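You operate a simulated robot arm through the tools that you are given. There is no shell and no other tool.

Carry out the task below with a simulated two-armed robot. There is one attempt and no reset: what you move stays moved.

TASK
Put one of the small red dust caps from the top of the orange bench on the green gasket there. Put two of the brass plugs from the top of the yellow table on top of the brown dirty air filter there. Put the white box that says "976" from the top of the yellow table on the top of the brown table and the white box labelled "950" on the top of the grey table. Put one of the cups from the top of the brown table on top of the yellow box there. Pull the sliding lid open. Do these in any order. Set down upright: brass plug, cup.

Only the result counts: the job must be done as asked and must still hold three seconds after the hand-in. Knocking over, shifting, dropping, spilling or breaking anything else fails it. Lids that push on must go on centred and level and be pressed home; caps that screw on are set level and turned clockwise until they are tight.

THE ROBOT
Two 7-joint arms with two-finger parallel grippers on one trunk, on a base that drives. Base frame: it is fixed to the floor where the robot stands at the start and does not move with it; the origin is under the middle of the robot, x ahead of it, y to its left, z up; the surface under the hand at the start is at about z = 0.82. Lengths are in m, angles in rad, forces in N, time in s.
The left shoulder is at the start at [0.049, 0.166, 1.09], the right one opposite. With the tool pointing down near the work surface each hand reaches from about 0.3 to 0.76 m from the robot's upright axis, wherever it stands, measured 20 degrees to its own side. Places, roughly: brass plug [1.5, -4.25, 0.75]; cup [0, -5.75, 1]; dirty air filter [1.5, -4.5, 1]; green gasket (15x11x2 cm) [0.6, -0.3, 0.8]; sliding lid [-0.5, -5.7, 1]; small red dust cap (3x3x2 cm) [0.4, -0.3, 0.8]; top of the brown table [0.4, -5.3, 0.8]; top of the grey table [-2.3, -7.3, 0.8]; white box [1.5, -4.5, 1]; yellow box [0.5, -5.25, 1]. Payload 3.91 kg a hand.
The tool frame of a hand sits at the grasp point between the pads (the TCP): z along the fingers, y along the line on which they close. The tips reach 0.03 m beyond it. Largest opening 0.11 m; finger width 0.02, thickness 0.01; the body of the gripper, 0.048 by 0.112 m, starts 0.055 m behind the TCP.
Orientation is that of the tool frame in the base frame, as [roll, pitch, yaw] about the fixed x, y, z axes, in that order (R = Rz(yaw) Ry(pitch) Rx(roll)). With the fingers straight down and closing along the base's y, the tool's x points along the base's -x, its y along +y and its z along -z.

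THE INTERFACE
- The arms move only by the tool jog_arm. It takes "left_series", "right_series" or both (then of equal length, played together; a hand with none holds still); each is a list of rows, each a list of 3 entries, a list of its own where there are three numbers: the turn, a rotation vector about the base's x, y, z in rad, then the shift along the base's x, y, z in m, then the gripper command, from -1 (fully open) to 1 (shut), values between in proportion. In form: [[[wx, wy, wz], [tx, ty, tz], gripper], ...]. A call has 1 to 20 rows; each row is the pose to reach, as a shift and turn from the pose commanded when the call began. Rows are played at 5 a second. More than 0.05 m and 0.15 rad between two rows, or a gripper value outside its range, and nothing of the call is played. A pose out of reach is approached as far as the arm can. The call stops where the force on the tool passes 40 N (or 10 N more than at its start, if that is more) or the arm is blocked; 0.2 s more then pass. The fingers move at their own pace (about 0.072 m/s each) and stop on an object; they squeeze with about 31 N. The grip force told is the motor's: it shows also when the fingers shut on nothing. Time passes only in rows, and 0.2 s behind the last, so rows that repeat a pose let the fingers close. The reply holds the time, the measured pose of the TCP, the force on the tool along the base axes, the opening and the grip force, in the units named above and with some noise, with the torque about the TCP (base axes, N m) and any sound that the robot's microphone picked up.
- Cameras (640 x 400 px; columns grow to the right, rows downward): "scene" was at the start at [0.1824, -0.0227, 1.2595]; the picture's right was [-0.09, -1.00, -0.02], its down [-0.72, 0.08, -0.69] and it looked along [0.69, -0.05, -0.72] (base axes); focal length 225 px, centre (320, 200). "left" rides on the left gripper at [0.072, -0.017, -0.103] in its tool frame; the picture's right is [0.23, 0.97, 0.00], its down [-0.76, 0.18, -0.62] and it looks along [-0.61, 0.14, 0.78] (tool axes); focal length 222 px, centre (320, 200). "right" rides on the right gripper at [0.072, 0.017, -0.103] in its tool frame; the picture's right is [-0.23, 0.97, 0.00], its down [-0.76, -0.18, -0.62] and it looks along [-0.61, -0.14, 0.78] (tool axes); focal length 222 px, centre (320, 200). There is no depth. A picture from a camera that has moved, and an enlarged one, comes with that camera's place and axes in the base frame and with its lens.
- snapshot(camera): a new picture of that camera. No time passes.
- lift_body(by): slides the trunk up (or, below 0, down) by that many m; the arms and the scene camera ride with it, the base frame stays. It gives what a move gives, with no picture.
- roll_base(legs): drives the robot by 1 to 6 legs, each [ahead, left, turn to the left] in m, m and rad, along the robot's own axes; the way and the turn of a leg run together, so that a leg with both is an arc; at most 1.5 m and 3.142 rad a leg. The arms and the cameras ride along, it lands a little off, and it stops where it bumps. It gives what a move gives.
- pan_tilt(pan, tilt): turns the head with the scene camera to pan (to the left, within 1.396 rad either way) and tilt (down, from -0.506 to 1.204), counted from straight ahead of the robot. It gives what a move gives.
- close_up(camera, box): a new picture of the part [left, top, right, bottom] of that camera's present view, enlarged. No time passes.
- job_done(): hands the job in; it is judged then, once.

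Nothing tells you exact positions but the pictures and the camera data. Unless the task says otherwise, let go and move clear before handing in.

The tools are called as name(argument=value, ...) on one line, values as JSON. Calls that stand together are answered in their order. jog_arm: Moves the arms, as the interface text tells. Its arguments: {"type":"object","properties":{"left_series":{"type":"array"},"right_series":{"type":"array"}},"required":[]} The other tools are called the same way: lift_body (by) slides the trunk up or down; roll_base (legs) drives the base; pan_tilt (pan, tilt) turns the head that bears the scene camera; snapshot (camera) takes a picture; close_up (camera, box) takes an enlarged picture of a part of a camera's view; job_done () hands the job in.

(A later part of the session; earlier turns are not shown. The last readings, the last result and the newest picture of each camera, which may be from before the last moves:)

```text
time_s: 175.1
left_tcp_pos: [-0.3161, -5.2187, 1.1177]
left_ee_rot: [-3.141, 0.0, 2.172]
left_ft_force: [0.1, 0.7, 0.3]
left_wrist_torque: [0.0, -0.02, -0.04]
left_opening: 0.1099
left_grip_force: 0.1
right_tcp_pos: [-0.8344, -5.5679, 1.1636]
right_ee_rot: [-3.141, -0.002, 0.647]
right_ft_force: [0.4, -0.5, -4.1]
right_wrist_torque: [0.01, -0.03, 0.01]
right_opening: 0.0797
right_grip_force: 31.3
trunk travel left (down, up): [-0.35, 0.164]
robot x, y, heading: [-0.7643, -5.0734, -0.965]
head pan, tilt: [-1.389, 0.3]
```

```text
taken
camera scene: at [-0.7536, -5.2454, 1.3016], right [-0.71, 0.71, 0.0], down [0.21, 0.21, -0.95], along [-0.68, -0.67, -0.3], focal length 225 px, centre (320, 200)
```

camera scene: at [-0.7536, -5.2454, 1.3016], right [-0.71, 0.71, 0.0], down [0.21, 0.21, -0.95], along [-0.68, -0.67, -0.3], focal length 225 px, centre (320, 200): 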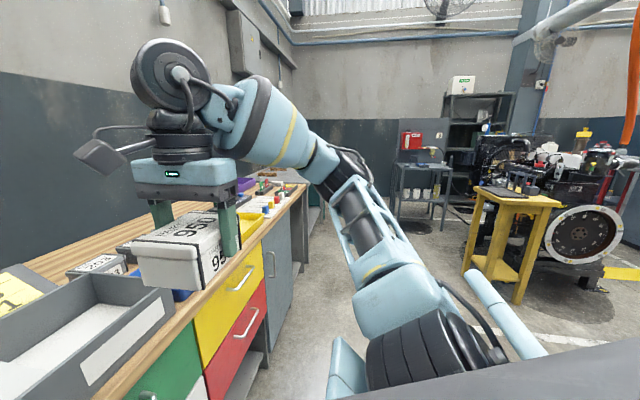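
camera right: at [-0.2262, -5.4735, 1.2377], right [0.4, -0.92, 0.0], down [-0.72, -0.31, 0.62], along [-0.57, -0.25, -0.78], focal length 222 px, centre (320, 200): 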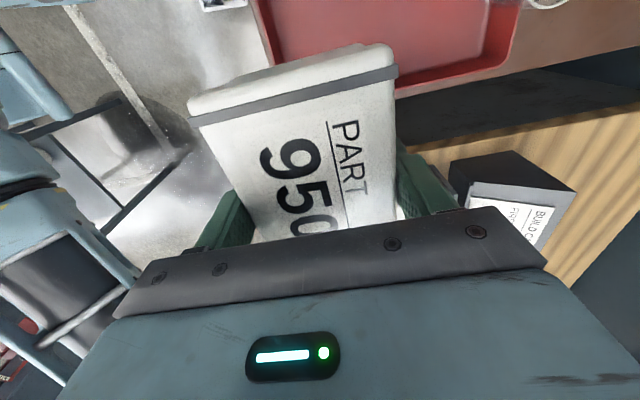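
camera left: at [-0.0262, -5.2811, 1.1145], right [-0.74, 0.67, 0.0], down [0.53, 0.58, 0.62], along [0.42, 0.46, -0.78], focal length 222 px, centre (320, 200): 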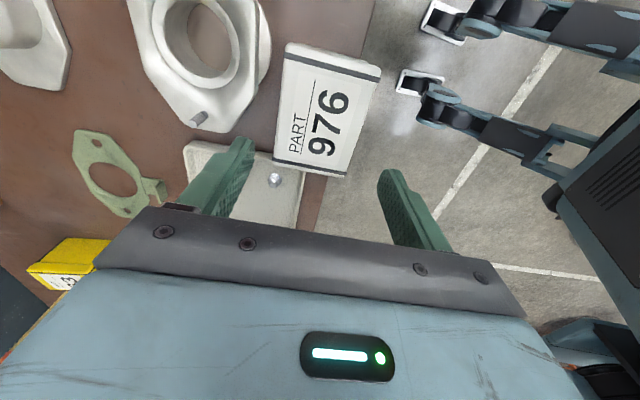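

The route stays tight, so I'll hug the cabinet side: forward 0.2 m, then strafe right 1 m and look again.

roll_base(legs=[[0.2, 0, 0], [0, -1.0, 0]])

snapshot(camera="scene")

pan_tilt(pan=-0.8, tilt=0.5)

snapshot(camera="scene")

```text
time_s: 185.4
left_tcp_pos: [-1.024, -5.951, 1.1179]
left_ee_rot: [3.14, -0.001, 2.185]
left_ft_force: [0.7, 0.5, -0.3]
left_wrist_torque: [0.01, 0.01, -0.03]
left_opening: 0.1099
left_grip_force: 0.0
right_tcp_pos: [-1.5371, -6.3047, 1.1636]
right_ee_rot: [-3.141, -0.002, 0.655]
right_ft_force: [-0.2, -0.8, -4.8]
right_wrist_torque: [0.01, 0.05, 0.04]
right_opening: 0.0798
right_grip_force: 31.0
trunk travel left (down, up): [-0.35, 0.164]
robot x, y, heading: [-1.4706, -5.8069, -0.955]
head pan, tilt: [-1.389, 0.3]
```

```text
taken
camera scene: at [-1.4599, -5.9816, 1.3016], right [-0.71, 0.7, 0.0], down [0.21, 0.21, -0.96], along [-0.67, -0.68, -0.3], focal length 225 px, centre (320, 200)
```

scene: 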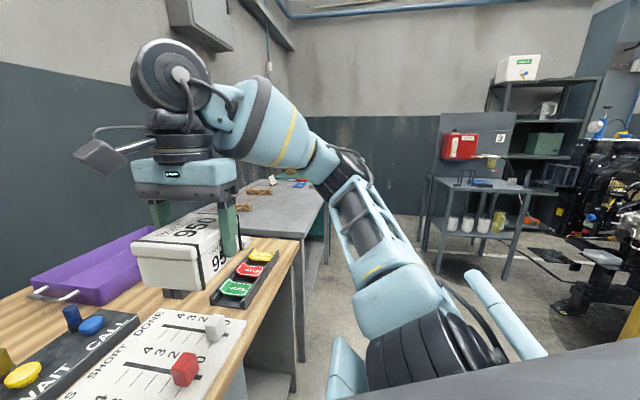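

```text
time_s: 186.4
left_tcp_pos: [-1.0228, -5.9509, 1.1181]
left_ee_rot: [-3.141, -0.001, 2.183]
left_ft_force: [0.3, -0.3, -0.2]
left_wrist_torque: [0.0, 0.0, 0.03]
left_opening: 0.1105
left_grip_force: 0.0
right_tcp_pos: [-1.5383, -6.3042, 1.1639]
right_ee_rot: [3.141, -0.002, 0.655]
right_ft_force: [-0.4, -0.1, -5.4]
right_wrist_torque: [-0.01, 0.05, 0.02]
right_opening: 0.0798
right_grip_force: 31.2
trunk travel left (down, up): [-0.35, 0.164]
robot x, y, heading: [-1.4708, -5.812, -0.964]
head pan, tilt: [-0.799, 0.499]
```

```text
taken
camera scene: at [-1.4114, -6.0043, 1.2832], right [-0.98, 0.19, 0.0], down [0.09, 0.47, -0.88], along [-0.16, -0.86, -0.48], focal length 225 px, centre (320, 200)
```

scene: 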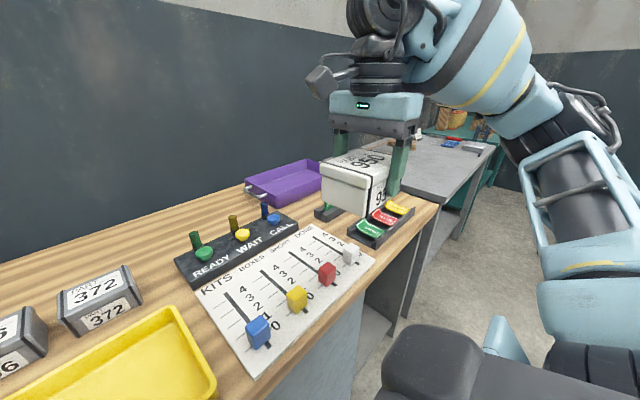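

The grey table is just past this cabinet. Strafing right another metre.

roll_base(legs=[[0, -1.1, 0]])

pan_tilt(pan=-0.3, tilt=0.7)

snapshot(camera="scene")

snapshot(camera="right")

```text
time_s: 196.2
left_tcp_pos: [-1.917, -6.5786, 1.118]
left_ee_rot: [3.141, 0.001, 2.183]
left_ft_force: [0.1, -0.4, -0.9]
left_wrist_torque: [0.01, -0.01, 0.01]
left_opening: 0.1101
left_grip_force: 0.0
right_tcp_pos: [-2.4301, -6.9324, 1.164]
right_ee_rot: [-3.141, -0.001, 0.655]
right_ft_force: [0.8, 0.9, -5.2]
right_wrist_torque: [-0.02, -0.01, -0.01]
right_opening: 0.0798
right_grip_force: 31.1
trunk travel left (down, up): [-0.35, 0.164]
robot x, y, heading: [-2.3592, -6.4364, -0.96]
head pan, tilt: [-0.799, 0.499]
```

```text
time_s: 197.2
left_tcp_pos: [-1.9149, -6.5783, 1.118]
left_ee_rot: [-3.141, 0.0, 2.184]
left_ft_force: [0.6, -0.2, -1.2]
left_wrist_torque: [0.02, 0.01, -0.02]
left_opening: 0.1102
left_grip_force: 0.1
right_tcp_pos: [-2.4302, -6.9317, 1.1632]
right_ee_rot: [-3.141, -0.001, 0.654]
right_ft_force: [0.1, -0.3, -5.6]
right_wrist_torque: [-0.01, 0.01, 0.0]
right_opening: 0.0798
right_grip_force: 31.3
trunk travel left (down, up): [-0.35, 0.164]
robot x, y, heading: [-2.3622, -6.4332, -0.962]
head pan, tilt: [-0.3, 0.7]
```

```text
taken
camera scene: at [-2.26, -6.6223, 1.2655], right [-0.95, -0.31, 0.0], down [-0.2, 0.61, -0.77], along [0.23, -0.73, -0.64], focal length 225 px, centre (320, 200)
```

scene: 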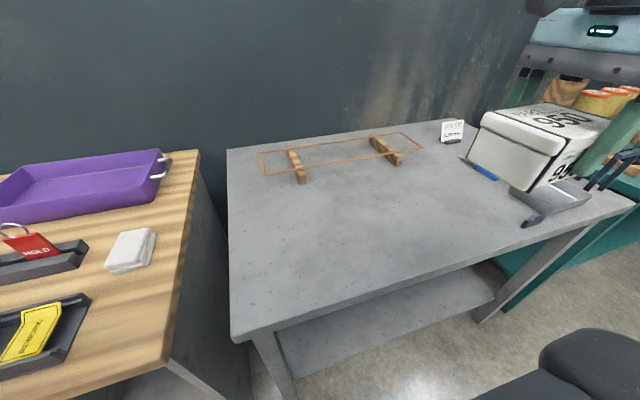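

```text
taken
camera right: at [-2.3616, -6.9013, 1.268], right [0.41, -0.91, 0.0], down [-0.71, -0.32, 0.62], along [-0.57, -0.26, -0.78], focal length 222 px, centre (320, 200)
```

right: 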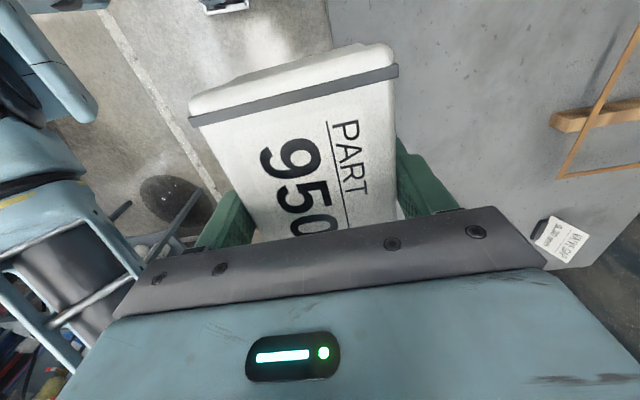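

The grey table has wide free space in front. I'll bring box 950 to about [-2.18, -6.955] and lower it.

jog_arm(right_series=[[[0, 0, 0], [0.042, -0.004, 0], 1], [[0, 0, 0], [0.084, -0.008, 0], 1], [[0, 0, 0], [0.126, -0.012, -0.01], 1], [[0, 0, 0], [0.168, -0.016, -0.02], 1], [[0, 0, 0], [0.21, -0.02, -0.04], 1], [[0, 0, 0], [0.25, -0.023, -0.06], 1], [[0, 0, 0], [0.25, -0.023, -0.1], 1], [[0, 0, 0], [0.25, -0.023, -0.14], 1], [[0, 0, 0], [0.25, -0.023, -0.18], 1], [[0, 0, 0], [0.25, -0.023, -0.21], 1], [[0, 0, 0], [0.25, -0.023, -0.235], 1], [[0, 0, 0], [0.25, -0.023, -0.235], 1]])

snapshot(camera="scene")

snapshot(camera="right")

```text
time_s: 199.8
left_tcp_pos: [-1.9146, -6.5775, 1.1176]
left_ee_rot: [3.141, 0.002, 2.184]
left_ft_force: [0.4, 0.3, 0.4]
left_wrist_torque: [0.01, 0.02, 0.0]
left_opening: 0.1098
left_grip_force: 0.0
right_tcp_pos: [-2.1791, -6.9538, 0.9296]
right_ee_rot: [3.14, 0.0, 0.656]
right_ft_force: [0.1, -0.3, -4.9]
right_wrist_torque: [-0.04, 0.0, -0.02]
right_opening: 0.08
right_grip_force: 31.2
trunk travel left (down, up): [-0.35, 0.164]
robot x, y, heading: [-2.359, -6.4353, -0.958]
head pan, tilt: [-0.3, 0.7]
```

```text
taken
camera scene: at [-2.2598, -6.6222, 1.2655], right [-0.95, -0.31, 0.0], down [-0.2, 0.61, -0.76], along [0.24, -0.73, -0.64], focal length 225 px, centre (320, 200)
```

scene: 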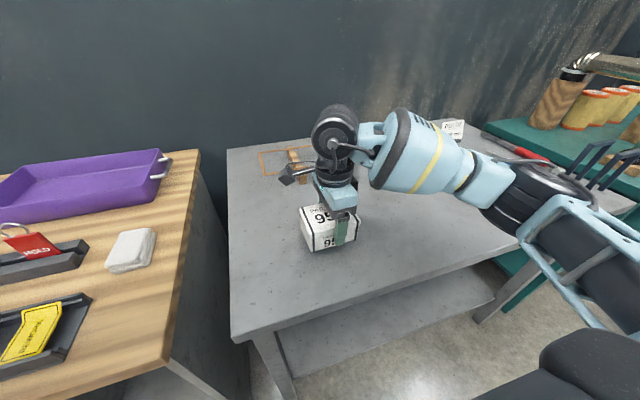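

```text
taken
camera right: at [-2.1113, -6.9234, 1.0338], right [0.41, -0.91, 0.0], down [-0.71, -0.32, 0.62], along [-0.57, -0.26, -0.78], focal length 222 px, centre (320, 200)
```

right: 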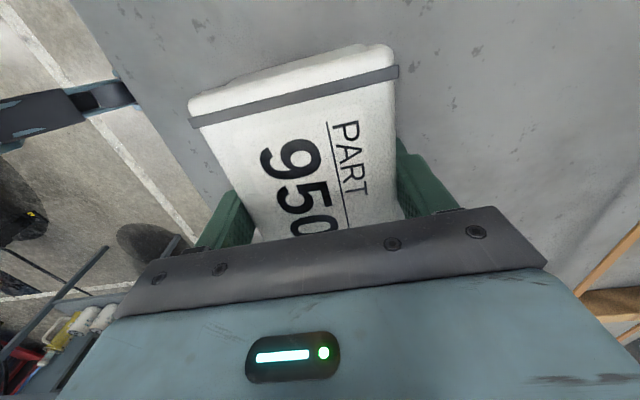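

Clear all round. Lowering box 950 to contact.

jog_arm(right_series=[[[0, 0, 0], [0, 0, -0.015], 1], [[0, 0, 0], [0, 0, -0.025], 1], [[0, 0, 0], [0, 0, -0.03], 1], [[0, 0, 0], [0, 0, -0.032], 1]])

```text
time_s: 200.8
left_tcp_pos: [-1.9149, -6.5771, 1.1173]
left_ee_rot: [3.14, 0.001, 2.183]
left_ft_force: [0.4, 0.3, 0.0]
left_wrist_torque: [0.02, 0.02, -0.03]
left_opening: 0.1103
left_grip_force: 0.1
right_tcp_pos: [-2.1802, -6.9546, 0.8975]
right_ee_rot: [-3.141, -0.002, 0.653]
right_ft_force: [0.3, 1.1, -4.8]
right_wrist_torque: [-0.02, -0.01, 0.02]
right_opening: 0.0799
right_grip_force: 30.8
trunk travel left (down, up): [-0.35, 0.164]
robot x, y, heading: [-2.3666, -6.4383, -0.963]
head pan, tilt: [-0.3, 0.7]
```

jog_arm(right_series=[[[0, 0, 0], [0, 0, -0.002], 1], [[0, 0, 0], [0, 0, -0.004], 1], [[0, 0, 0], [0, 0, -0.005], 1]])

```text
time_s: 201.6
left_tcp_pos: [-1.9156, -6.5768, 1.1185]
left_ee_rot: [3.141, 0.002, 2.184]
left_ft_force: [0.4, -1.4, -0.5]
left_wrist_torque: [0.0, -0.01, 0.0]
left_opening: 0.1101
left_grip_force: 0.0
right_tcp_pos: [-2.1797, -6.9554, 0.8947]
right_ee_rot: [3.136, -0.003, 0.654]
right_ft_force: [-1.7, -3.3, 16.4]
right_wrist_torque: [0.53, 0.52, 0.1]
right_opening: 0.0798
right_grip_force: 31.2
trunk travel left (down, up): [-0.35, 0.164]
robot x, y, heading: [-2.3625, -6.4375, -0.955]
head pan, tilt: [-0.3, 0.7]
```

Contact is made at z ≈ 0.895. Releasing and lifting clear.

jog_arm(right_series=[[[0, 0, 0], [0, 0, 0.002], 1], [[0, 0, 0], [0, 0, 0.002], 0.2], [[0, 0, 0], [0, 0, 0.002], -0.4], [[0, 0, 0], [0, 0, 0.002], -0.8], [[0, 0, 0], [0, 0, 0.002], -0.8], [[0, 0, 0], [0, 0, 0.02], -0.8], [[0, 0, 0], [0, 0, 0.06], -0.8], [[0, 0, 0], [0, 0, 0.1], -0.8], [[0, 0, 0], [0, 0, 0.14], -0.8], [[0, 0, 0], [0, 0, 0.18], -0.8], [[0, 0, 0], [-0.02, 0.03, 0.21], -0.8]])

snapshot(camera="scene")

snapshot(camera="right")

```text
time_s: 204.0
left_tcp_pos: [-1.9164, -6.5776, 1.1186]
left_ee_rot: [-3.142, 0.001, 2.183]
left_ft_force: [-0.4, 0.8, -0.5]
left_wrist_torque: [-0.01, 0.0, 0.0]
left_opening: 0.1099
left_grip_force: 0.2
right_tcp_pos: [-2.2025, -6.9239, 1.1031]
right_ee_rot: [3.139, -0.002, 0.653]
right_ft_force: [-0.3, -0.4, -0.1]
right_wrist_torque: [-0.01, -0.01, 0.01]
right_opening: 0.0989
right_grip_force: 0.0
trunk travel left (down, up): [-0.35, 0.164]
robot x, y, heading: [-2.3632, -6.4373, -0.958]
head pan, tilt: [-0.3, 0.7]
```

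```text
taken
camera scene: at [-2.2608, -6.621, 1.2658], right [-0.95, -0.31, 0.0], down [-0.2, 0.61, -0.77], along [0.24, -0.73, -0.64], focal length 225 px, centre (320, 200)
```

scene: 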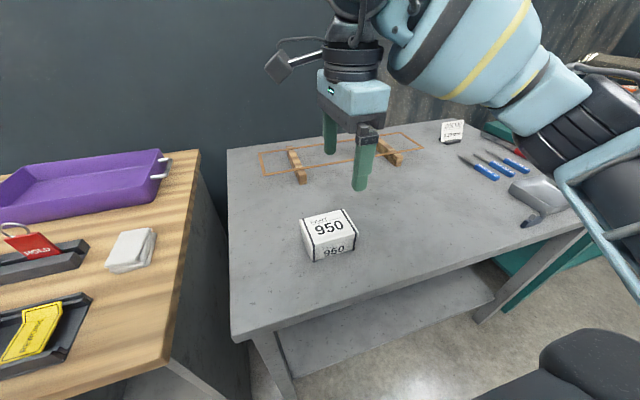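

```text
taken
camera right: at [-2.1336, -6.8932, 1.2068], right [0.41, -0.91, 0.0], down [-0.71, -0.32, 0.62], along [-0.57, -0.26, -0.78], focal length 222 px, centre (320, 200)
```

right: 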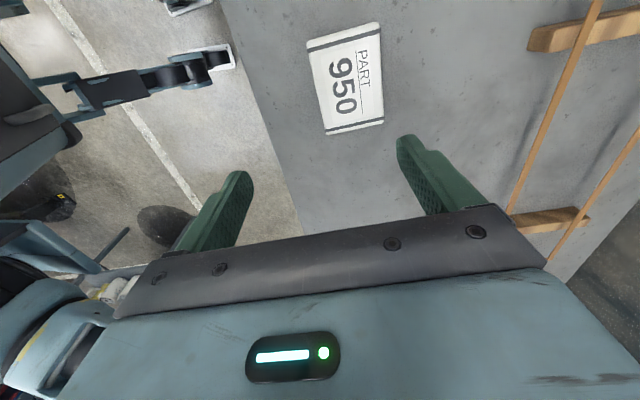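

Box 950 stands on the grey table. I'll return the right hand to neutral and strafe back left to the container with the sliding lid.

jog_arm(right_series=[[[0, 0, 0.14], [-0.015, 0.003, 0], -0.8], [[0, 0, 0.28], [-0.03, 0.006, 0], -0.8], [[0, 0, 0.42], [-0.045, 0.009, 0], -0.8], [[0, 0, 0.56], [-0.06, 0.012, 0], -0.8], [[0, 0, 0.7], [-0.075, 0.015, 0], -0.8], [[0, 0, 0.84], [-0.09, 0.018, 0], -0.8], [[0, 0, 0.98], [-0.105, 0.02, 0], -0.8], [[0, 0, 1.12], [-0.12, 0.022, 0], -0.8], [[0, 0, 1.26], [-0.135, 0.024, 0], -0.8], [[0, 0, 1.4], [-0.15, 0.027, 0.01], -0.8], [[0, 0, 1.53], [-0.167, 0.03, 0.02], -0.8], [[0, 0, 1.53], [-0.167, 0.03, 0.02], -0.8]])

roll_base(legs=[[0, 1.0, 0], [0, 1.0, 0]])

pan_tilt(pan=-0.1, tilt=0.75)

snapshot(camera="scene")

```text
time_s: 206.6
left_tcp_pos: [-1.914, -6.5781, 1.117]
left_ee_rot: [3.14, 0.001, 2.183]
left_ft_force: [-0.2, -0.6, 0.7]
left_wrist_torque: [0.0, -0.03, 0.01]
left_opening: 0.1099
left_grip_force: 0.0
right_tcp_pos: [-2.3664, -6.8937, 1.1228]
right_ee_rot: [3.141, -0.002, 2.187]
right_ft_force: [0.3, 0.2, -0.2]
right_wrist_torque: [0.03, 0.0, 0.02]
right_opening: 0.0991
right_grip_force: 0.0
trunk travel left (down, up): [-0.35, 0.164]
robot x, y, heading: [-2.3673, -6.4327, -0.957]
head pan, tilt: [-0.3, 0.7]
```

```text
time_s: 224.4
left_tcp_pos: [-0.271, -5.4338, 1.1171]
left_ee_rot: [3.141, 0.001, 2.176]
left_ft_force: [-0.6, -0.1, -0.4]
left_wrist_torque: [0.0, 0.0, -0.01]
left_opening: 0.1102
left_grip_force: 0.0
right_tcp_pos: [-0.7246, -5.7479, 1.1222]
right_ee_rot: [3.141, -0.002, 2.178]
right_ft_force: [0.8, -0.2, -0.2]
right_wrist_torque: [-0.03, 0.0, -0.01]
right_opening: 0.099
right_grip_force: 0.1
trunk travel left (down, up): [-0.35, 0.164]
robot x, y, heading: [-0.7151, -5.2868, -0.966]
head pan, tilt: [-0.3, 0.7]
```

```text
time_s: 225.1
left_tcp_pos: [-0.2726, -5.4347, 1.1182]
left_ee_rot: [3.141, 0.001, 2.176]
left_ft_force: [0.3, 0.3, -1.0]
left_wrist_torque: [0.01, 0.01, 0.02]
left_opening: 0.1096
left_grip_force: 0.0
right_tcp_pos: [-0.7253, -5.748, 1.1221]
right_ee_rot: [3.139, 0.0, 2.178]
right_ft_force: [-0.4, 0.4, 0.3]
right_wrist_torque: [0.0, -0.02, 0.01]
right_opening: 0.099
right_grip_force: 0.1
trunk travel left (down, up): [-0.35, 0.164]
robot x, y, heading: [-0.7179, -5.2894, -0.968]
head pan, tilt: [-0.099, 0.75]
```

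```text
taken
camera scene: at [-0.6027, -5.4673, 1.2613], right [-0.87, -0.48, 0.0], down [-0.33, 0.6, -0.73], along [0.35, -0.64, -0.68], focal length 225 px, centre (320, 200)
```

scene: 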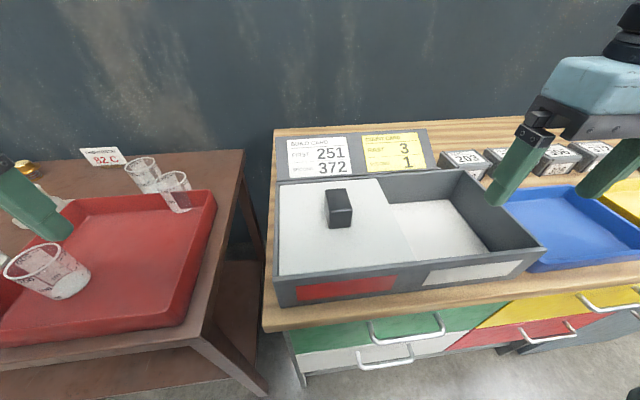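

This is it: a grey container whose left half is covered by a sliding plate with a dark handle; the right half is open, so the lid slides to the right. I'll zoom in.

close_up(camera="scene", box=[250, 120, 560, 320])

snapshot(camera="right")

snapshot(camera="left")

```text
2.00 times, centred on (405, 220) of scene
camera zoom: at [-0.6027, -5.4673, 1.2613], right [-0.87, -0.48, 0.0], down [-0.33, 0.6, -0.73], along [0.35, -0.64, -0.68], focal length 450 px, centre (150, 160)
```

zoom: 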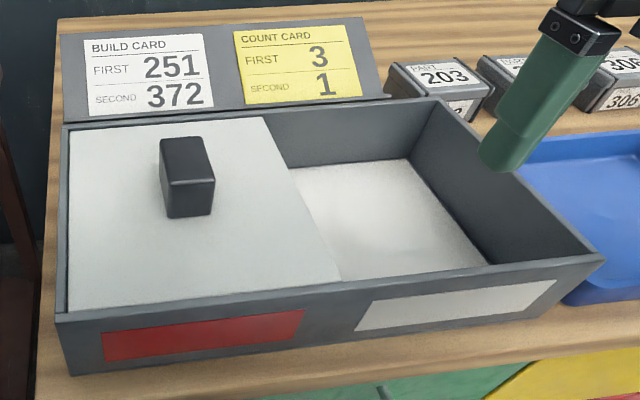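

```text
taken
camera right: at [-0.7522, -5.6783, 1.2257], right [0.93, 0.37, 0.0], down [0.29, -0.73, 0.62], along [0.23, -0.58, -0.78], focal length 222 px, centre (320, 200)
```

right: 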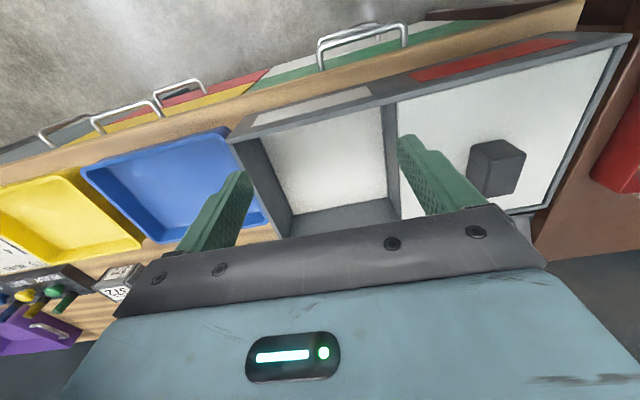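

```text
taken
camera left: at [-0.3273, -5.3851, 1.2192], right [0.67, 0.74, 0.0], down [0.58, -0.52, 0.62], along [0.46, -0.42, -0.78], focal length 222 px, centre (320, 200)
```

left: 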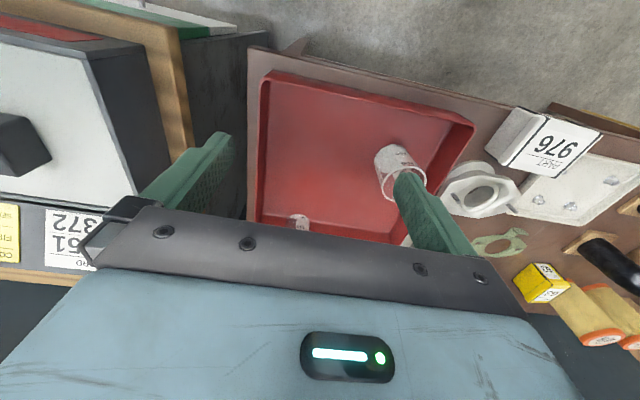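

The container rim is at z ≈ 0.958; the handle block (4 × 6 cm, top z ≈ 0.993) is at about [-0.489, -5.739], and the lid can slide about 0.2 m to the right. I'll bring the right hand above the handle.

jog_arm(right_series=[[[0, 0, 0], [0.047, 0.002, 0], -0.3], [[0, 0, 0], [0.094, 0.003, 0], -0.3], [[0, 0, 0], [0.141, 0.005, 0], -0.3], [[0, 0, 0], [0.188, 0.007, 0], -0.3], [[0, 0, 0], [0.237, 0.0085, 0], -0.3], [[0, 0, 0], [0.237, 0.0085, -0.04], -0.3], [[0, 0, 0], [0.237, 0.0085, -0.06], -0.3], [[0, 0, 0], [0.237, 0.0085, -0.06], -0.3]])

snapshot(camera="right")

close_up(camera="scene", box=[250, 100, 560, 300])

```text
time_s: 226.9
left_tcp_pos: [-0.2721, -5.4345, 1.1174]
left_ee_rot: [-3.141, 0.002, 2.177]
left_ft_force: [0.0, 0.0, 0.3]
left_wrist_torque: [-0.05, 0.0, -0.02]
left_opening: 0.1098
left_grip_force: 0.0
right_tcp_pos: [-0.4875, -5.7397, 1.0601]
right_ee_rot: [3.139, 0.001, 2.179]
right_ft_force: [0.9, 0.8, -0.1]
right_wrist_torque: [0.0, 0.02, -0.01]
right_opening: 0.0716
right_grip_force: 0.1
trunk travel left (down, up): [-0.35, 0.164]
robot x, y, heading: [-0.7189, -5.2911, -0.96]
head pan, tilt: [-0.099, 0.75]
```

```text
taken
camera right: at [-0.515, -5.67, 1.1645], right [0.93, 0.37, 0.0], down [0.29, -0.73, 0.62], along [0.23, -0.58, -0.78], focal length 222 px, centre (320, 200)
```

right: 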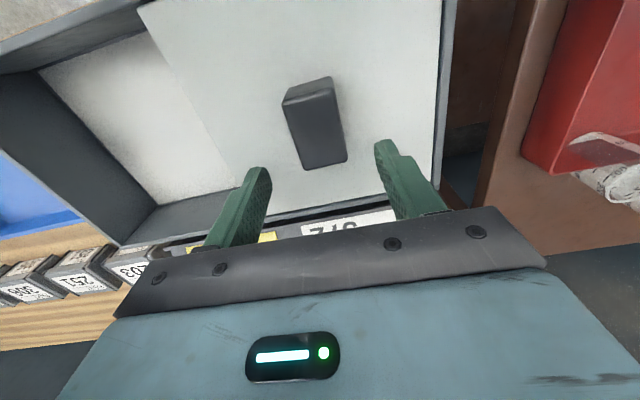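

```text
2.00 times, centred on (405, 200) of scene
camera zoom: at [-0.6027, -5.4673, 1.2613], right [-0.87, -0.49, 0.0], down [-0.33, 0.6, -0.73], along [0.35, -0.64, -0.68], focal length 450 px, centre (150, 200)
```

zoom: 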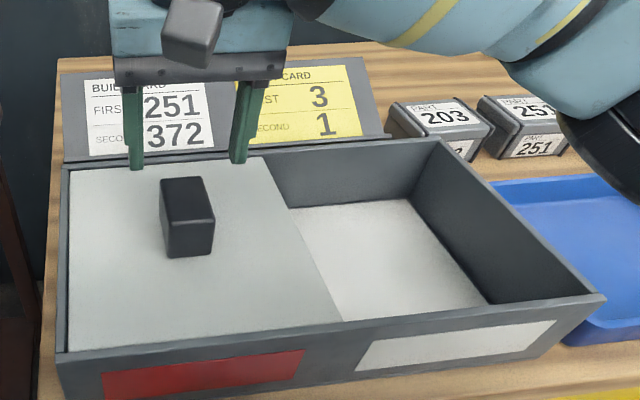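

The handle's centre is at [-0.491, -5.733] by the wrist camera. I'll adjust, go down around it and grip.

jog_arm(right_series=[[[0, 0, 0], [-0.0035, 0.0067, -0.02], -0.3], [[0, 0, 0], [-0.0035, 0.0067, -0.045], -0.3], [[0, 0, 0], [-0.0035, 0.0067, -0.06], -0.3], [[0, 0, 0], [-0.0035, 0.0067, -0.066], -0.3], [[0, 0, 0], [-0.0035, 0.0067, -0.066], -0.3]])

snapshot(camera="right")

close_up(camera="scene", box=[250, 120, 450, 280])

```text
time_s: 228.1
left_tcp_pos: [-0.2724, -5.4355, 1.1167]
left_ee_rot: [-3.141, 0.002, 2.176]
left_ft_force: [0.0, -0.2, 0.9]
left_wrist_torque: [0.0, -0.02, -0.01]
left_opening: 0.11
left_grip_force: 0.1
right_tcp_pos: [-0.4911, -5.7312, 0.9953]
right_ee_rot: [-3.141, -0.002, 2.179]
right_ft_force: [-0.3, -0.3, -0.7]
right_wrist_torque: [-0.02, 0.0, -0.01]
right_opening: 0.0716
right_grip_force: 0.1
trunk travel left (down, up): [-0.35, 0.164]
robot x, y, heading: [-0.7195, -5.2886, -0.962]
head pan, tilt: [-0.099, 0.75]
```

```text
taken
camera right: at [-0.5188, -5.6628, 1.0999], right [0.93, 0.37, 0.0], down [0.29, -0.73, 0.62], along [0.23, -0.58, -0.78], focal length 222 px, centre (320, 200)
```

right: 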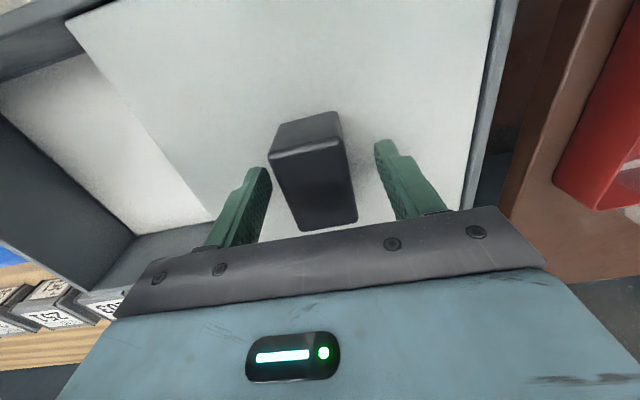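

```text
2.50 times, centred on (350, 200) of scene
camera zoom: at [-0.6026, -5.4673, 1.2613], right [-0.87, -0.49, 0.0], down [-0.33, 0.6, -0.73], along [0.35, -0.64, -0.68], focal length 563 px, centre (245, 200)
```

zoom: 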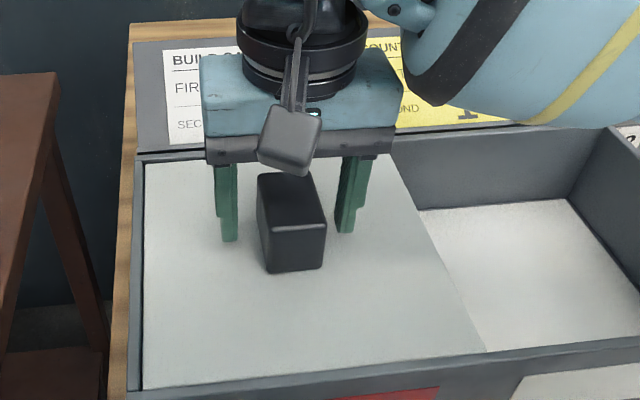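

Handle is between the fingers. Closing, then pulling the lid to the right in small steps.

jog_arm(right_series=[[[0, 0, 0], [0, 0, 0], 0.2], [[0, 0, 0], [0, 0, 0], 0.6], [[0, 0, 0], [0, 0, 0], 1], [[0, 0, 0], [0, 0, 0], 1], [[0, 0, 0], [0, 0, 0], 1]])

jog_arm(right_series=[[[0, 0, 0], [-0.0082, -0.0057, 0], 1], [[0, 0, 0], [-0.0164, -0.0114, 0], 1], [[0, 0, 0], [-0.0246, -0.0172, 0], 1], [[0, 0, 0], [-0.0328, -0.0229, 0], 1]])

close_up(camera="scene", box=[250, 120, 560, 320])

```text
time_s: 229.3
left_tcp_pos: [-0.2742, -5.4346, 1.1177]
left_ee_rot: [3.141, 0.001, 2.177]
left_ft_force: [0.4, -0.2, 0.2]
left_wrist_torque: [-0.01, 0.0, 0.0]
left_opening: 0.1103
left_grip_force: 0.0
right_tcp_pos: [-0.493, -5.7324, 0.996]
right_ee_rot: [3.142, 0.0, 2.179]
right_ft_force: [-7.9, -4.8, -1.4]
right_wrist_torque: [-0.13, 0.53, 0.57]
right_opening: 0.0404
right_grip_force: 45.2
trunk travel left (down, up): [-0.35, 0.164]
robot x, y, heading: [-0.7154, -5.2897, -0.965]
head pan, tilt: [-0.099, 0.75]
```

```text
time_s: 230.3
left_tcp_pos: [-0.2722, -5.4347, 1.1175]
left_ee_rot: [3.139, 0.0, 2.177]
left_ft_force: [0.4, 0.7, -1.0]
left_wrist_torque: [-0.02, -0.03, -0.01]
left_opening: 0.1103
left_grip_force: 0.0
right_tcp_pos: [-0.524, -5.7559, 0.9953]
right_ee_rot: [3.138, -0.003, 2.179]
right_ft_force: [0.4, -2.3, -1.4]
right_wrist_torque: [0.09, -0.38, 1.4]
right_opening: 0.0401
right_grip_force: 45.3
trunk travel left (down, up): [-0.35, 0.164]
robot x, y, heading: [-0.7198, -5.2874, -0.963]
head pan, tilt: [-0.099, 0.75]
```

```text
2.00 times, centred on (405, 220) of scene
camera zoom: at [-0.6027, -5.468, 1.2612], right [-0.87, -0.48, 0.0], down [-0.33, 0.6, -0.73], along [0.35, -0.64, -0.68], focal length 450 px, centre (150, 160)
```

zoom: 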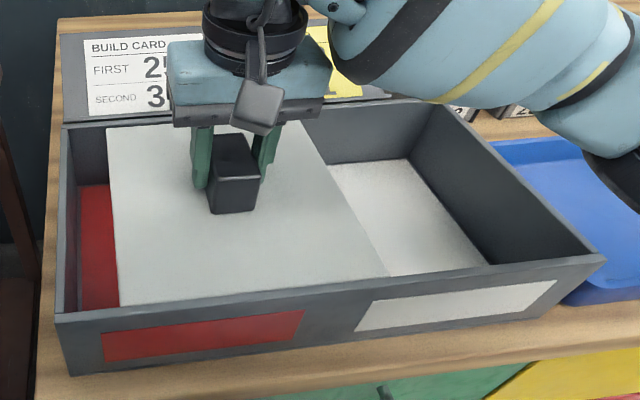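

The lid slides smoothly and a red interior appears. Continuing to pull it right.

jog_arm(right_series=[[[0, 0, 0], [-0.0123, -0.0086, 0], 1], [[0, 0, 0], [-0.0246, -0.0172, 0], 1], [[0, 0, 0], [-0.0369, -0.0257, 0], 1], [[0, 0, 0], [-0.0492, -0.0343, 0], 1], [[0, 0, 0], [-0.0615, -0.0429, 0], 1], [[0, 0, 0], [-0.0738, -0.0515, 0], 1], [[0, 0, 0], [-0.0861, -0.06, 0], 1], [[0, 0, 0], [-0.0984, -0.0686, 0], 1]])

close_up(camera="scene", box=[250, 120, 560, 320])

```text
time_s: 232.1
left_tcp_pos: [-0.2714, -5.4362, 1.1176]
left_ee_rot: [-3.141, 0.0, 2.177]
left_ft_force: [-0.5, 0.0, -0.9]
left_wrist_torque: [0.02, -0.01, -0.01]
left_opening: 0.1102
left_grip_force: 0.2
right_tcp_pos: [-0.6219, -5.8258, 0.9949]
right_ee_rot: [3.141, 0.001, 2.177]
right_ft_force: [13.3, -19.9, 15.0]
right_wrist_torque: [0.09, 0.31, 0.78]
right_opening: 0.0406
right_grip_force: 45.2
trunk travel left (down, up): [-0.35, 0.164]
robot x, y, heading: [-0.7159, -5.288, -0.962]
head pan, tilt: [-0.099, 0.75]
```

```text
2.00 times, centred on (405, 220) of scene
camera zoom: at [-0.6011, -5.4691, 1.261], right [-0.87, -0.49, 0.0], down [-0.33, 0.6, -0.73], along [0.35, -0.64, -0.68], focal length 450 px, centre (150, 160)
```

zoom: 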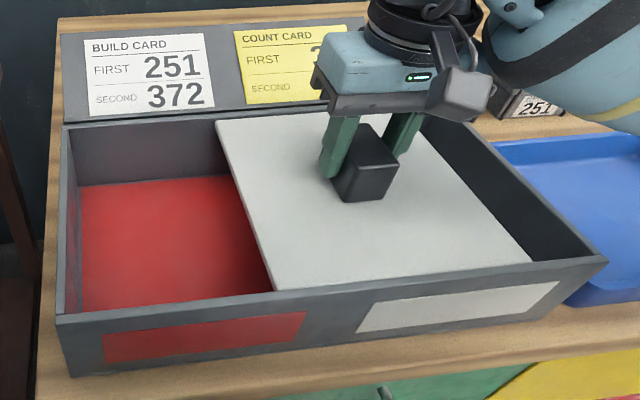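

The lid has moved 16 cm but a sideways force has built up, so I'll ease 3 mm toward the wall and continue along a slightly corrected line.

jog_arm(right_series=[[[0, 0, 0], [0.001, -0.0018, 0.001], 1], [[0, 0, 0], [0.0015, -0.0027, 0.0015], 1]])

```text
time_s: 232.7
left_tcp_pos: [-0.272, -5.4346, 1.117]
left_ee_rot: [3.141, 0.001, 2.177]
left_ft_force: [0.1, 0.4, 0.5]
left_wrist_torque: [0.01, -0.01, 0.0]
left_opening: 0.1103
left_grip_force: 0.0
right_tcp_pos: [-0.621, -5.8245, 0.9953]
right_ee_rot: [3.14, -0.007, 2.18]
right_ft_force: [4.3, -4.6, 1.1]
right_wrist_torque: [-0.97, -1.18, 0.95]
right_opening: 0.0403
right_grip_force: 45.3
trunk travel left (down, up): [-0.35, 0.164]
robot x, y, heading: [-0.7187, -5.288, -0.965]
head pan, tilt: [-0.099, 0.75]
```

jog_arm(right_series=[[[0, 0, 0], [-0.0081, -0.0062, 0], 1], [[0, 0, 0], [-0.0162, -0.0122, 0], 1], [[0, 0, 0], [-0.0243, -0.0182, 0], 1], [[0, 0, 0], [-0.0283, -0.0212, 0], 1]])

close_up(camera="scene", box=[250, 120, 560, 320])

```text
time_s: 233.7
left_tcp_pos: [-0.2735, -5.4355, 1.1188]
left_ee_rot: [3.141, 0.002, 2.178]
left_ft_force: [0.3, 0.6, -0.1]
left_wrist_torque: [-0.02, 0.02, -0.03]
left_opening: 0.1098
left_grip_force: 0.0
right_tcp_pos: [-0.6509, -5.847, 0.9958]
right_ee_rot: [3.141, -0.007, 2.177]
right_ft_force: [-3.3, 4.3, -15.4]
right_wrist_torque: [-0.34, -0.31, 1.44]
right_opening: 0.0401
right_grip_force: 44.7
trunk travel left (down, up): [-0.35, 0.164]
robot x, y, heading: [-0.7193, -5.2891, -0.966]
head pan, tilt: [-0.099, 0.75]
```

```text
2.00 times, centred on (405, 220) of scene
camera zoom: at [-0.603, -5.4677, 1.2612], right [-0.87, -0.48, 0.0], down [-0.33, 0.6, -0.73], along [0.35, -0.64, -0.68], focal length 450 px, centre (150, 160)
```

zoom: 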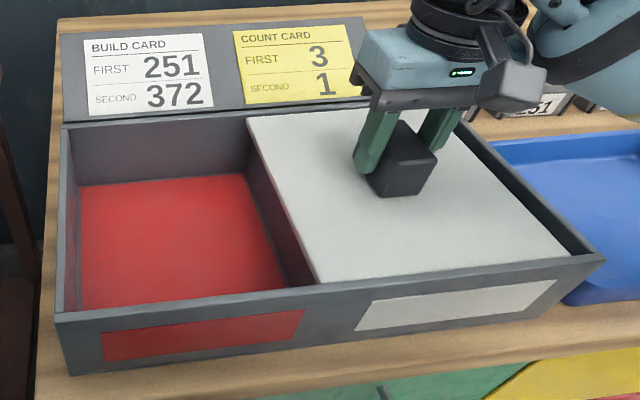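

The red compartment is now fully open; a little travel remains. I'll pull the last centimetre gently.

jog_arm(right_series=[[[0, 0, 0], [0, 0, -0.001], 1], [[0, 0, 0], [-0.004, -0.003, -0.001], 1], [[0, 0, 0], [-0.008, -0.006, -0.001], 1]])

close_up(camera="scene", box=[330, 120, 560, 280])

```text
time_s: 234.5
left_tcp_pos: [-0.2735, -5.4327, 1.1175]
left_ee_rot: [3.139, 0.003, 2.178]
left_ft_force: [0.4, -0.1, 0.4]
left_wrist_torque: [0.01, 0.0, -0.04]
left_opening: 0.1097
left_grip_force: 0.0
right_tcp_pos: [-0.659, -5.8536, 0.9948]
right_ee_rot: [-3.141, -0.007, 2.178]
right_ft_force: [-7.4, 10.0, -14.9]
right_wrist_torque: [1.01, 1.0, 0.98]
right_opening: 0.0405
right_grip_force: 45.5
trunk travel left (down, up): [-0.35, 0.164]
robot x, y, heading: [-0.7168, -5.2884, -0.967]
head pan, tilt: [-0.099, 0.75]
```

```text
2.50 times, centred on (445, 200) of scene
camera zoom: at [-0.6034, -5.4672, 1.2613], right [-0.87, -0.48, 0.0], down [-0.33, 0.6, -0.73], along [0.35, -0.64, -0.68], focal length 563 px, centre (8, 200)
```

zoom: 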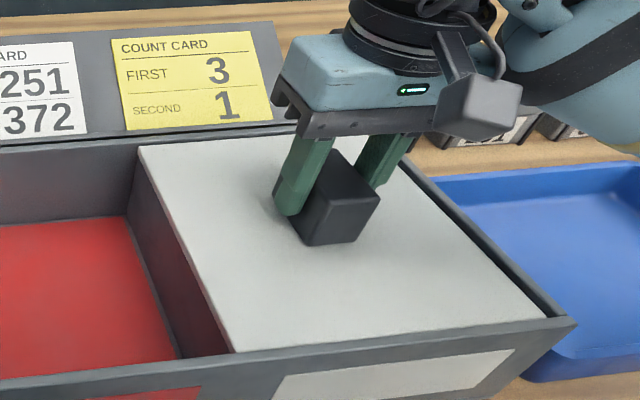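

Nearly at the end stop. One more few-millimetre pull, then I'll let go.

jog_arm(right_series=[[[0, 0, 0], [-0.002, -0.0005, -0.0005], 1], [[0, 0, 0], [-0.0045, -0.002, -0.001], 1], [[0, 0, 0], [-0.006, -0.003, -0.001], 1]])

close_up(camera="scene", box=[330, 120, 560, 280])

```text
time_s: 235.3
left_tcp_pos: [-0.2716, -5.4329, 1.1168]
left_ee_rot: [-3.14, 0.002, 2.176]
left_ft_force: [0.1, 0.4, -1.1]
left_wrist_torque: [0.03, 0.0, 0.0]
left_opening: 0.1099
left_grip_force: 0.0
right_tcp_pos: [-0.6606, -5.8544, 0.9952]
right_ee_rot: [3.138, 0.001, 2.184]
right_ft_force: [9.5, 18.3, -13.3]
right_wrist_torque: [-0.03, 0.5, 0.62]
right_opening: 0.0399
right_grip_force: 45.0
trunk travel left (down, up): [-0.35, 0.164]
robot x, y, heading: [-0.7208, -5.2899, -0.964]
head pan, tilt: [-0.099, 0.75]
```

```text
2.50 times, centred on (445, 200) of scene
camera zoom: at [-0.6008, -5.4657, 1.2614], right [-0.87, -0.49, 0.0], down [-0.33, 0.6, -0.73], along [0.35, -0.64, -0.68], focal length 563 px, centre (8, 200)
```

zoom: 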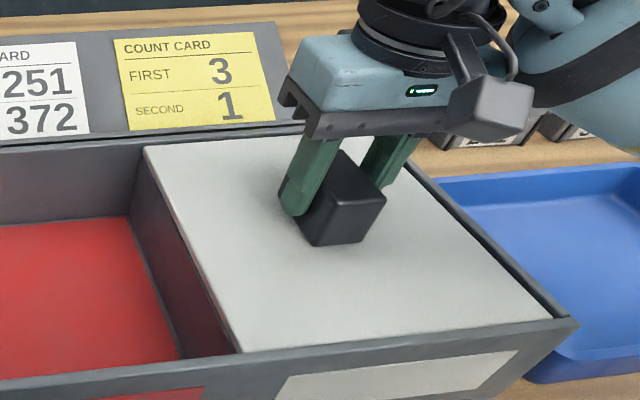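

The end stop is felt (18 N), so the lid is fully open. Easing off, opening the fingers and lifting clear.

jog_arm(right_series=[[[0, 0, 0], [0.003, 0.002, 0], 1], [[0, 0, 0], [0.003, 0.002, 0], 0.5], [[0, 0, 0], [0.003, 0.002, 0], 0.0], [[0, 0, 0], [0.003, 0.002, 0], -0.2], [[0, 0, 0], [0.003, 0.002, 0.01], -0.2], [[0, 0, 0], [0.003, 0.002, 0.05], -0.2], [[0, 0, 0], [0.003, 0.002, 0.09], -0.3], [[0, 0, 0], [-0.015, 0.03, 0.125], -0.3], [[0, 0, 0], [-0.035, 0.065, 0.13], -0.3], [[0, 0, 0], [-0.06, 0.095, 0.13], -0.3]])

close_up(camera="scene", box=[250, 120, 560, 320])

```text
time_s: 237.5
left_tcp_pos: [-0.2732, -5.4339, 1.1171]
left_ee_rot: [3.14, 0.001, 2.176]
left_ft_force: [-0.1, 0.1, -0.8]
left_wrist_torque: [0.01, -0.01, -0.02]
left_opening: 0.1103
left_grip_force: 0.0
right_tcp_pos: [-0.7258, -5.7606, 1.1256]
right_ee_rot: [3.141, -0.002, 2.178]
right_ft_force: [0.0, -0.1, -0.8]
right_wrist_torque: [0.0, 0.01, 0.01]
right_opening: 0.0715
right_grip_force: 0.0
trunk travel left (down, up): [-0.35, 0.164]
robot x, y, heading: [-0.7201, -5.2912, -0.969]
head pan, tilt: [-0.099, 0.75]
```

```text
2.00 times, centred on (405, 220) of scene
camera zoom: at [-0.6034, -5.4667, 1.2615], right [-0.87, -0.49, 0.0], down [-0.33, 0.6, -0.73], along [0.36, -0.64, -0.68], focal length 450 px, centre (150, 160)
```

zoom: 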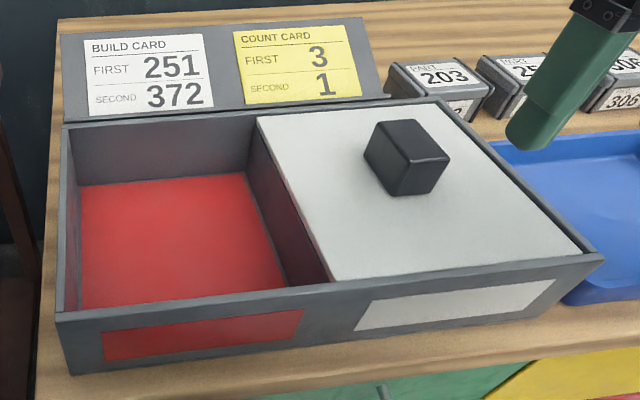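

The lid is fully open and the container hasn't moved. Now for the cup: I'll strafe left 0.3 m and look at the cups in the red tray.

roll_base(legs=[[0, 0.3, 0]])

pan_tilt(pan=0.2, tilt=0.8)

snapshot(camera="scene")

snapshot(camera="left")

snapshot(camera="right")

```text
time_s: 240.7
left_tcp_pos: [-0.0273, -5.2631, 1.117]
left_ee_rot: [3.14, 0.002, 2.179]
left_ft_force: [-0.9, -0.5, 1.4]
left_wrist_torque: [-0.01, 0.0, 0.01]
left_opening: 0.1101
left_grip_force: 0.0
right_tcp_pos: [-0.4787, -5.5892, 1.1258]
right_ee_rot: [3.141, -0.002, 2.179]
right_ft_force: [-1.2, 0.0, 0.0]
right_wrist_torque: [0.0, 0.0, -0.02]
right_opening: 0.0717
right_grip_force: 0.0
trunk travel left (down, up): [-0.35, 0.164]
robot x, y, heading: [-0.4722, -5.1187, -0.96]
head pan, tilt: [-0.099, 0.75]
```

```text
time_s: 241.5
left_tcp_pos: [-0.0261, -5.2635, 1.1159]
left_ee_rot: [-3.14, 0.0, 2.179]
left_ft_force: [0.7, -0.5, 1.3]
left_wrist_torque: [0.02, -0.02, -0.05]
left_opening: 0.11
left_grip_force: 0.0
right_tcp_pos: [-0.4783, -5.5899, 1.1251]
right_ee_rot: [3.141, -0.003, 2.18]
right_ft_force: [-0.8, 0.0, -0.2]
right_wrist_torque: [0.0, -0.02, 0.01]
right_opening: 0.0716
right_grip_force: 0.0
trunk travel left (down, up): [-0.35, 0.164]
robot x, y, heading: [-0.4743, -5.1192, -0.965]
head pan, tilt: [0.201, 0.799]
```

```text
taken
camera scene: at [-0.3389, -5.2801, 1.2573], right [-0.69, -0.72, 0.0], down [-0.52, 0.5, -0.7], along [0.5, -0.48, -0.72], focal length 225 px, centre (320, 200)
```

scene: 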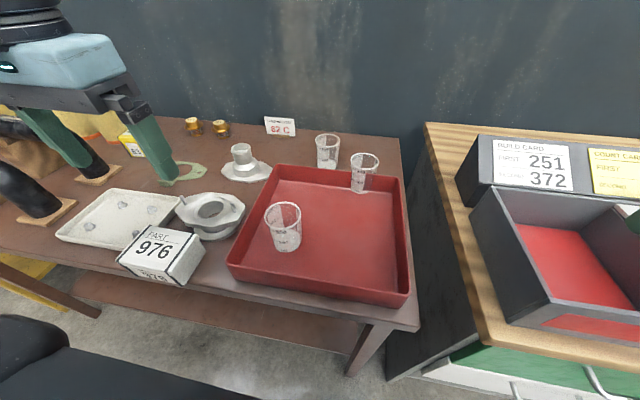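

```text
taken
camera left: at [-0.0817, -5.2141, 1.2192], right [0.67, 0.74, 0.0], down [0.58, -0.52, 0.62], along [0.46, -0.42, -0.78], focal length 222 px, centre (320, 200)
```

left: 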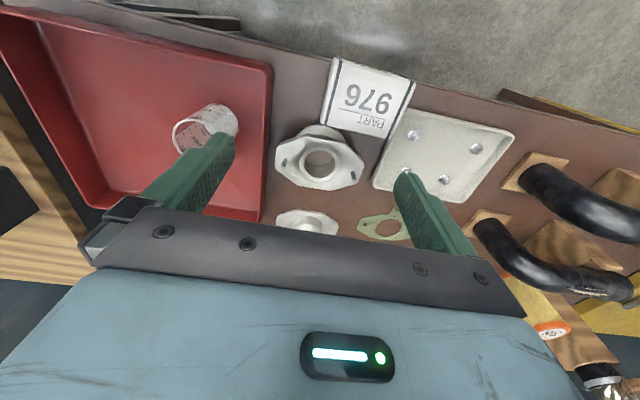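

```text
taken
camera right: at [-0.506, -5.5216, 1.2296], right [0.93, 0.37, 0.0], down [0.29, -0.73, 0.62], along [0.23, -0.58, -0.78], focal length 222 px, centre (320, 200)
```

right: 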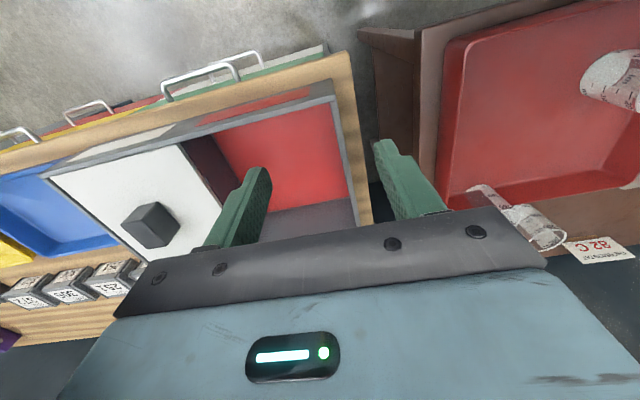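

I'll zoom in on cup 3 (front left of the red tray) and on the yellow box.

close_up(camera="scene", box=[220, 120, 420, 300])

close_up(camera="left", box=[120, 60, 280, 220])

```text
2.22 times, centred on (320, 210) of scene
camera zoom: at [-0.3389, -5.2801, 1.2573], right [-0.69, -0.72, 0.0], down [-0.52, 0.5, -0.7], along [0.5, -0.48, -0.72], focal length 500 px, centre (320, 178)
```

zoom: 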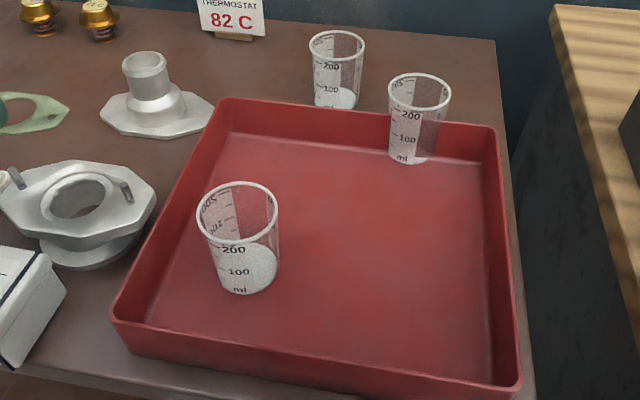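

```text
2.50 times, centred on (200, 140) of left
camera zoom: at [-0.0817, -5.2141, 1.2192], right [0.67, 0.74, 0.0], down [0.58, -0.52, 0.62], along [0.46, -0.42, -0.78], focal length 555 px, centre (620, 350)
```

zoom: 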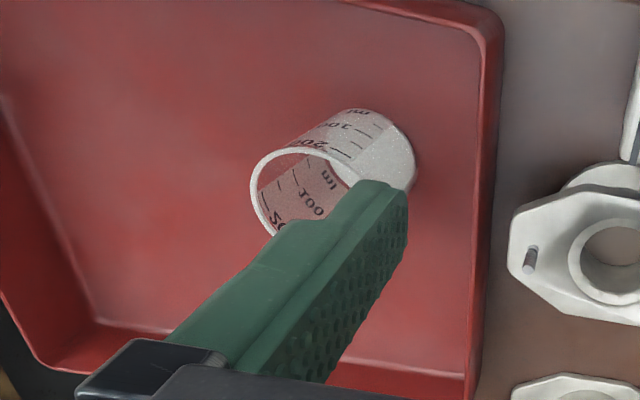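

Cup 3 is an empty beaker, about 6.4 cm across the rim (z ≈ 0.957), centred at about [-0.1015, -5.4075]. I'll bring the left hand over it.

jog_arm(left_series=[[[0, 0, 0], [-0.02, -0.036, 0], -0.6], [[0, 0, 0], [-0.04, -0.072, 0], -0.6], [[0, 0, 0], [-0.06, -0.108, 0], -0.6], [[0, 0, 0], [-0.0754, -0.144, 0], -0.6], [[0, 0, 0], [-0.0754, -0.144, -0.03], -0.6], [[0, 0, 0], [-0.0754, -0.144, -0.06], -0.6], [[0, 0, 0], [-0.0754, -0.144, -0.06], -0.6]])

snapshot(camera="left")

close_up(camera="scene", box=[200, 120, 400, 280])

```text
time_s: 243.1
left_tcp_pos: [-0.102, -5.4071, 1.0568]
left_ee_rot: [3.14, 0.003, 2.177]
left_ft_force: [0.0, 0.2, 0.2]
left_wrist_torque: [0.0, -0.01, -0.01]
left_opening: 0.088
left_grip_force: 0.0
right_tcp_pos: [-0.478, -5.5903, 1.1253]
right_ee_rot: [3.141, -0.002, 2.179]
right_ft_force: [1.1, 0.3, -0.4]
right_wrist_torque: [-0.01, 0.02, 0.0]
right_opening: 0.0717
right_grip_force: 0.0
trunk travel left (down, up): [-0.35, 0.164]
robot x, y, heading: [-0.4716, -5.1159, -0.964]
head pan, tilt: [0.201, 0.799]
```

```text
taken
camera left: at [-0.1572, -5.358, 1.1587], right [0.67, 0.74, 0.0], down [0.58, -0.52, 0.62], along [0.46, -0.42, -0.78], focal length 222 px, centre (320, 200)
```

left: 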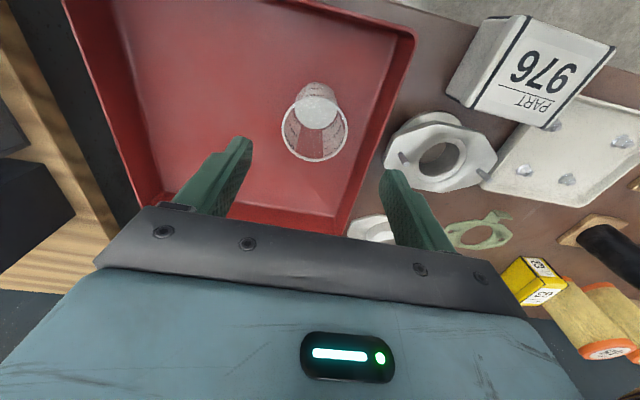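

```text
2.50 times, centred on (300, 200) of scene
camera zoom: at [-0.3389, -5.2798, 1.2574], right [-0.69, -0.72, 0.0], down [-0.52, 0.49, -0.7], along [0.5, -0.48, -0.72], focal length 563 px, centre (370, 200)
```

zoom: 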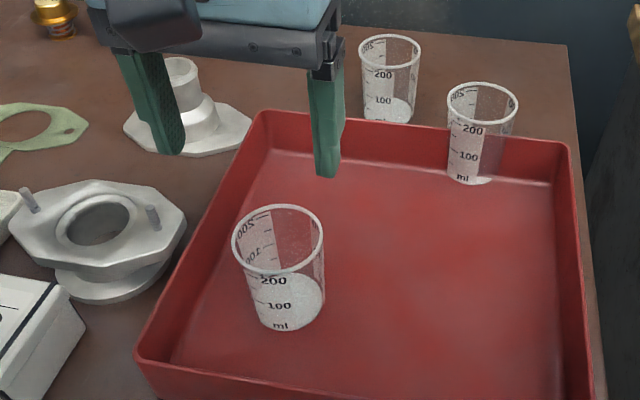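

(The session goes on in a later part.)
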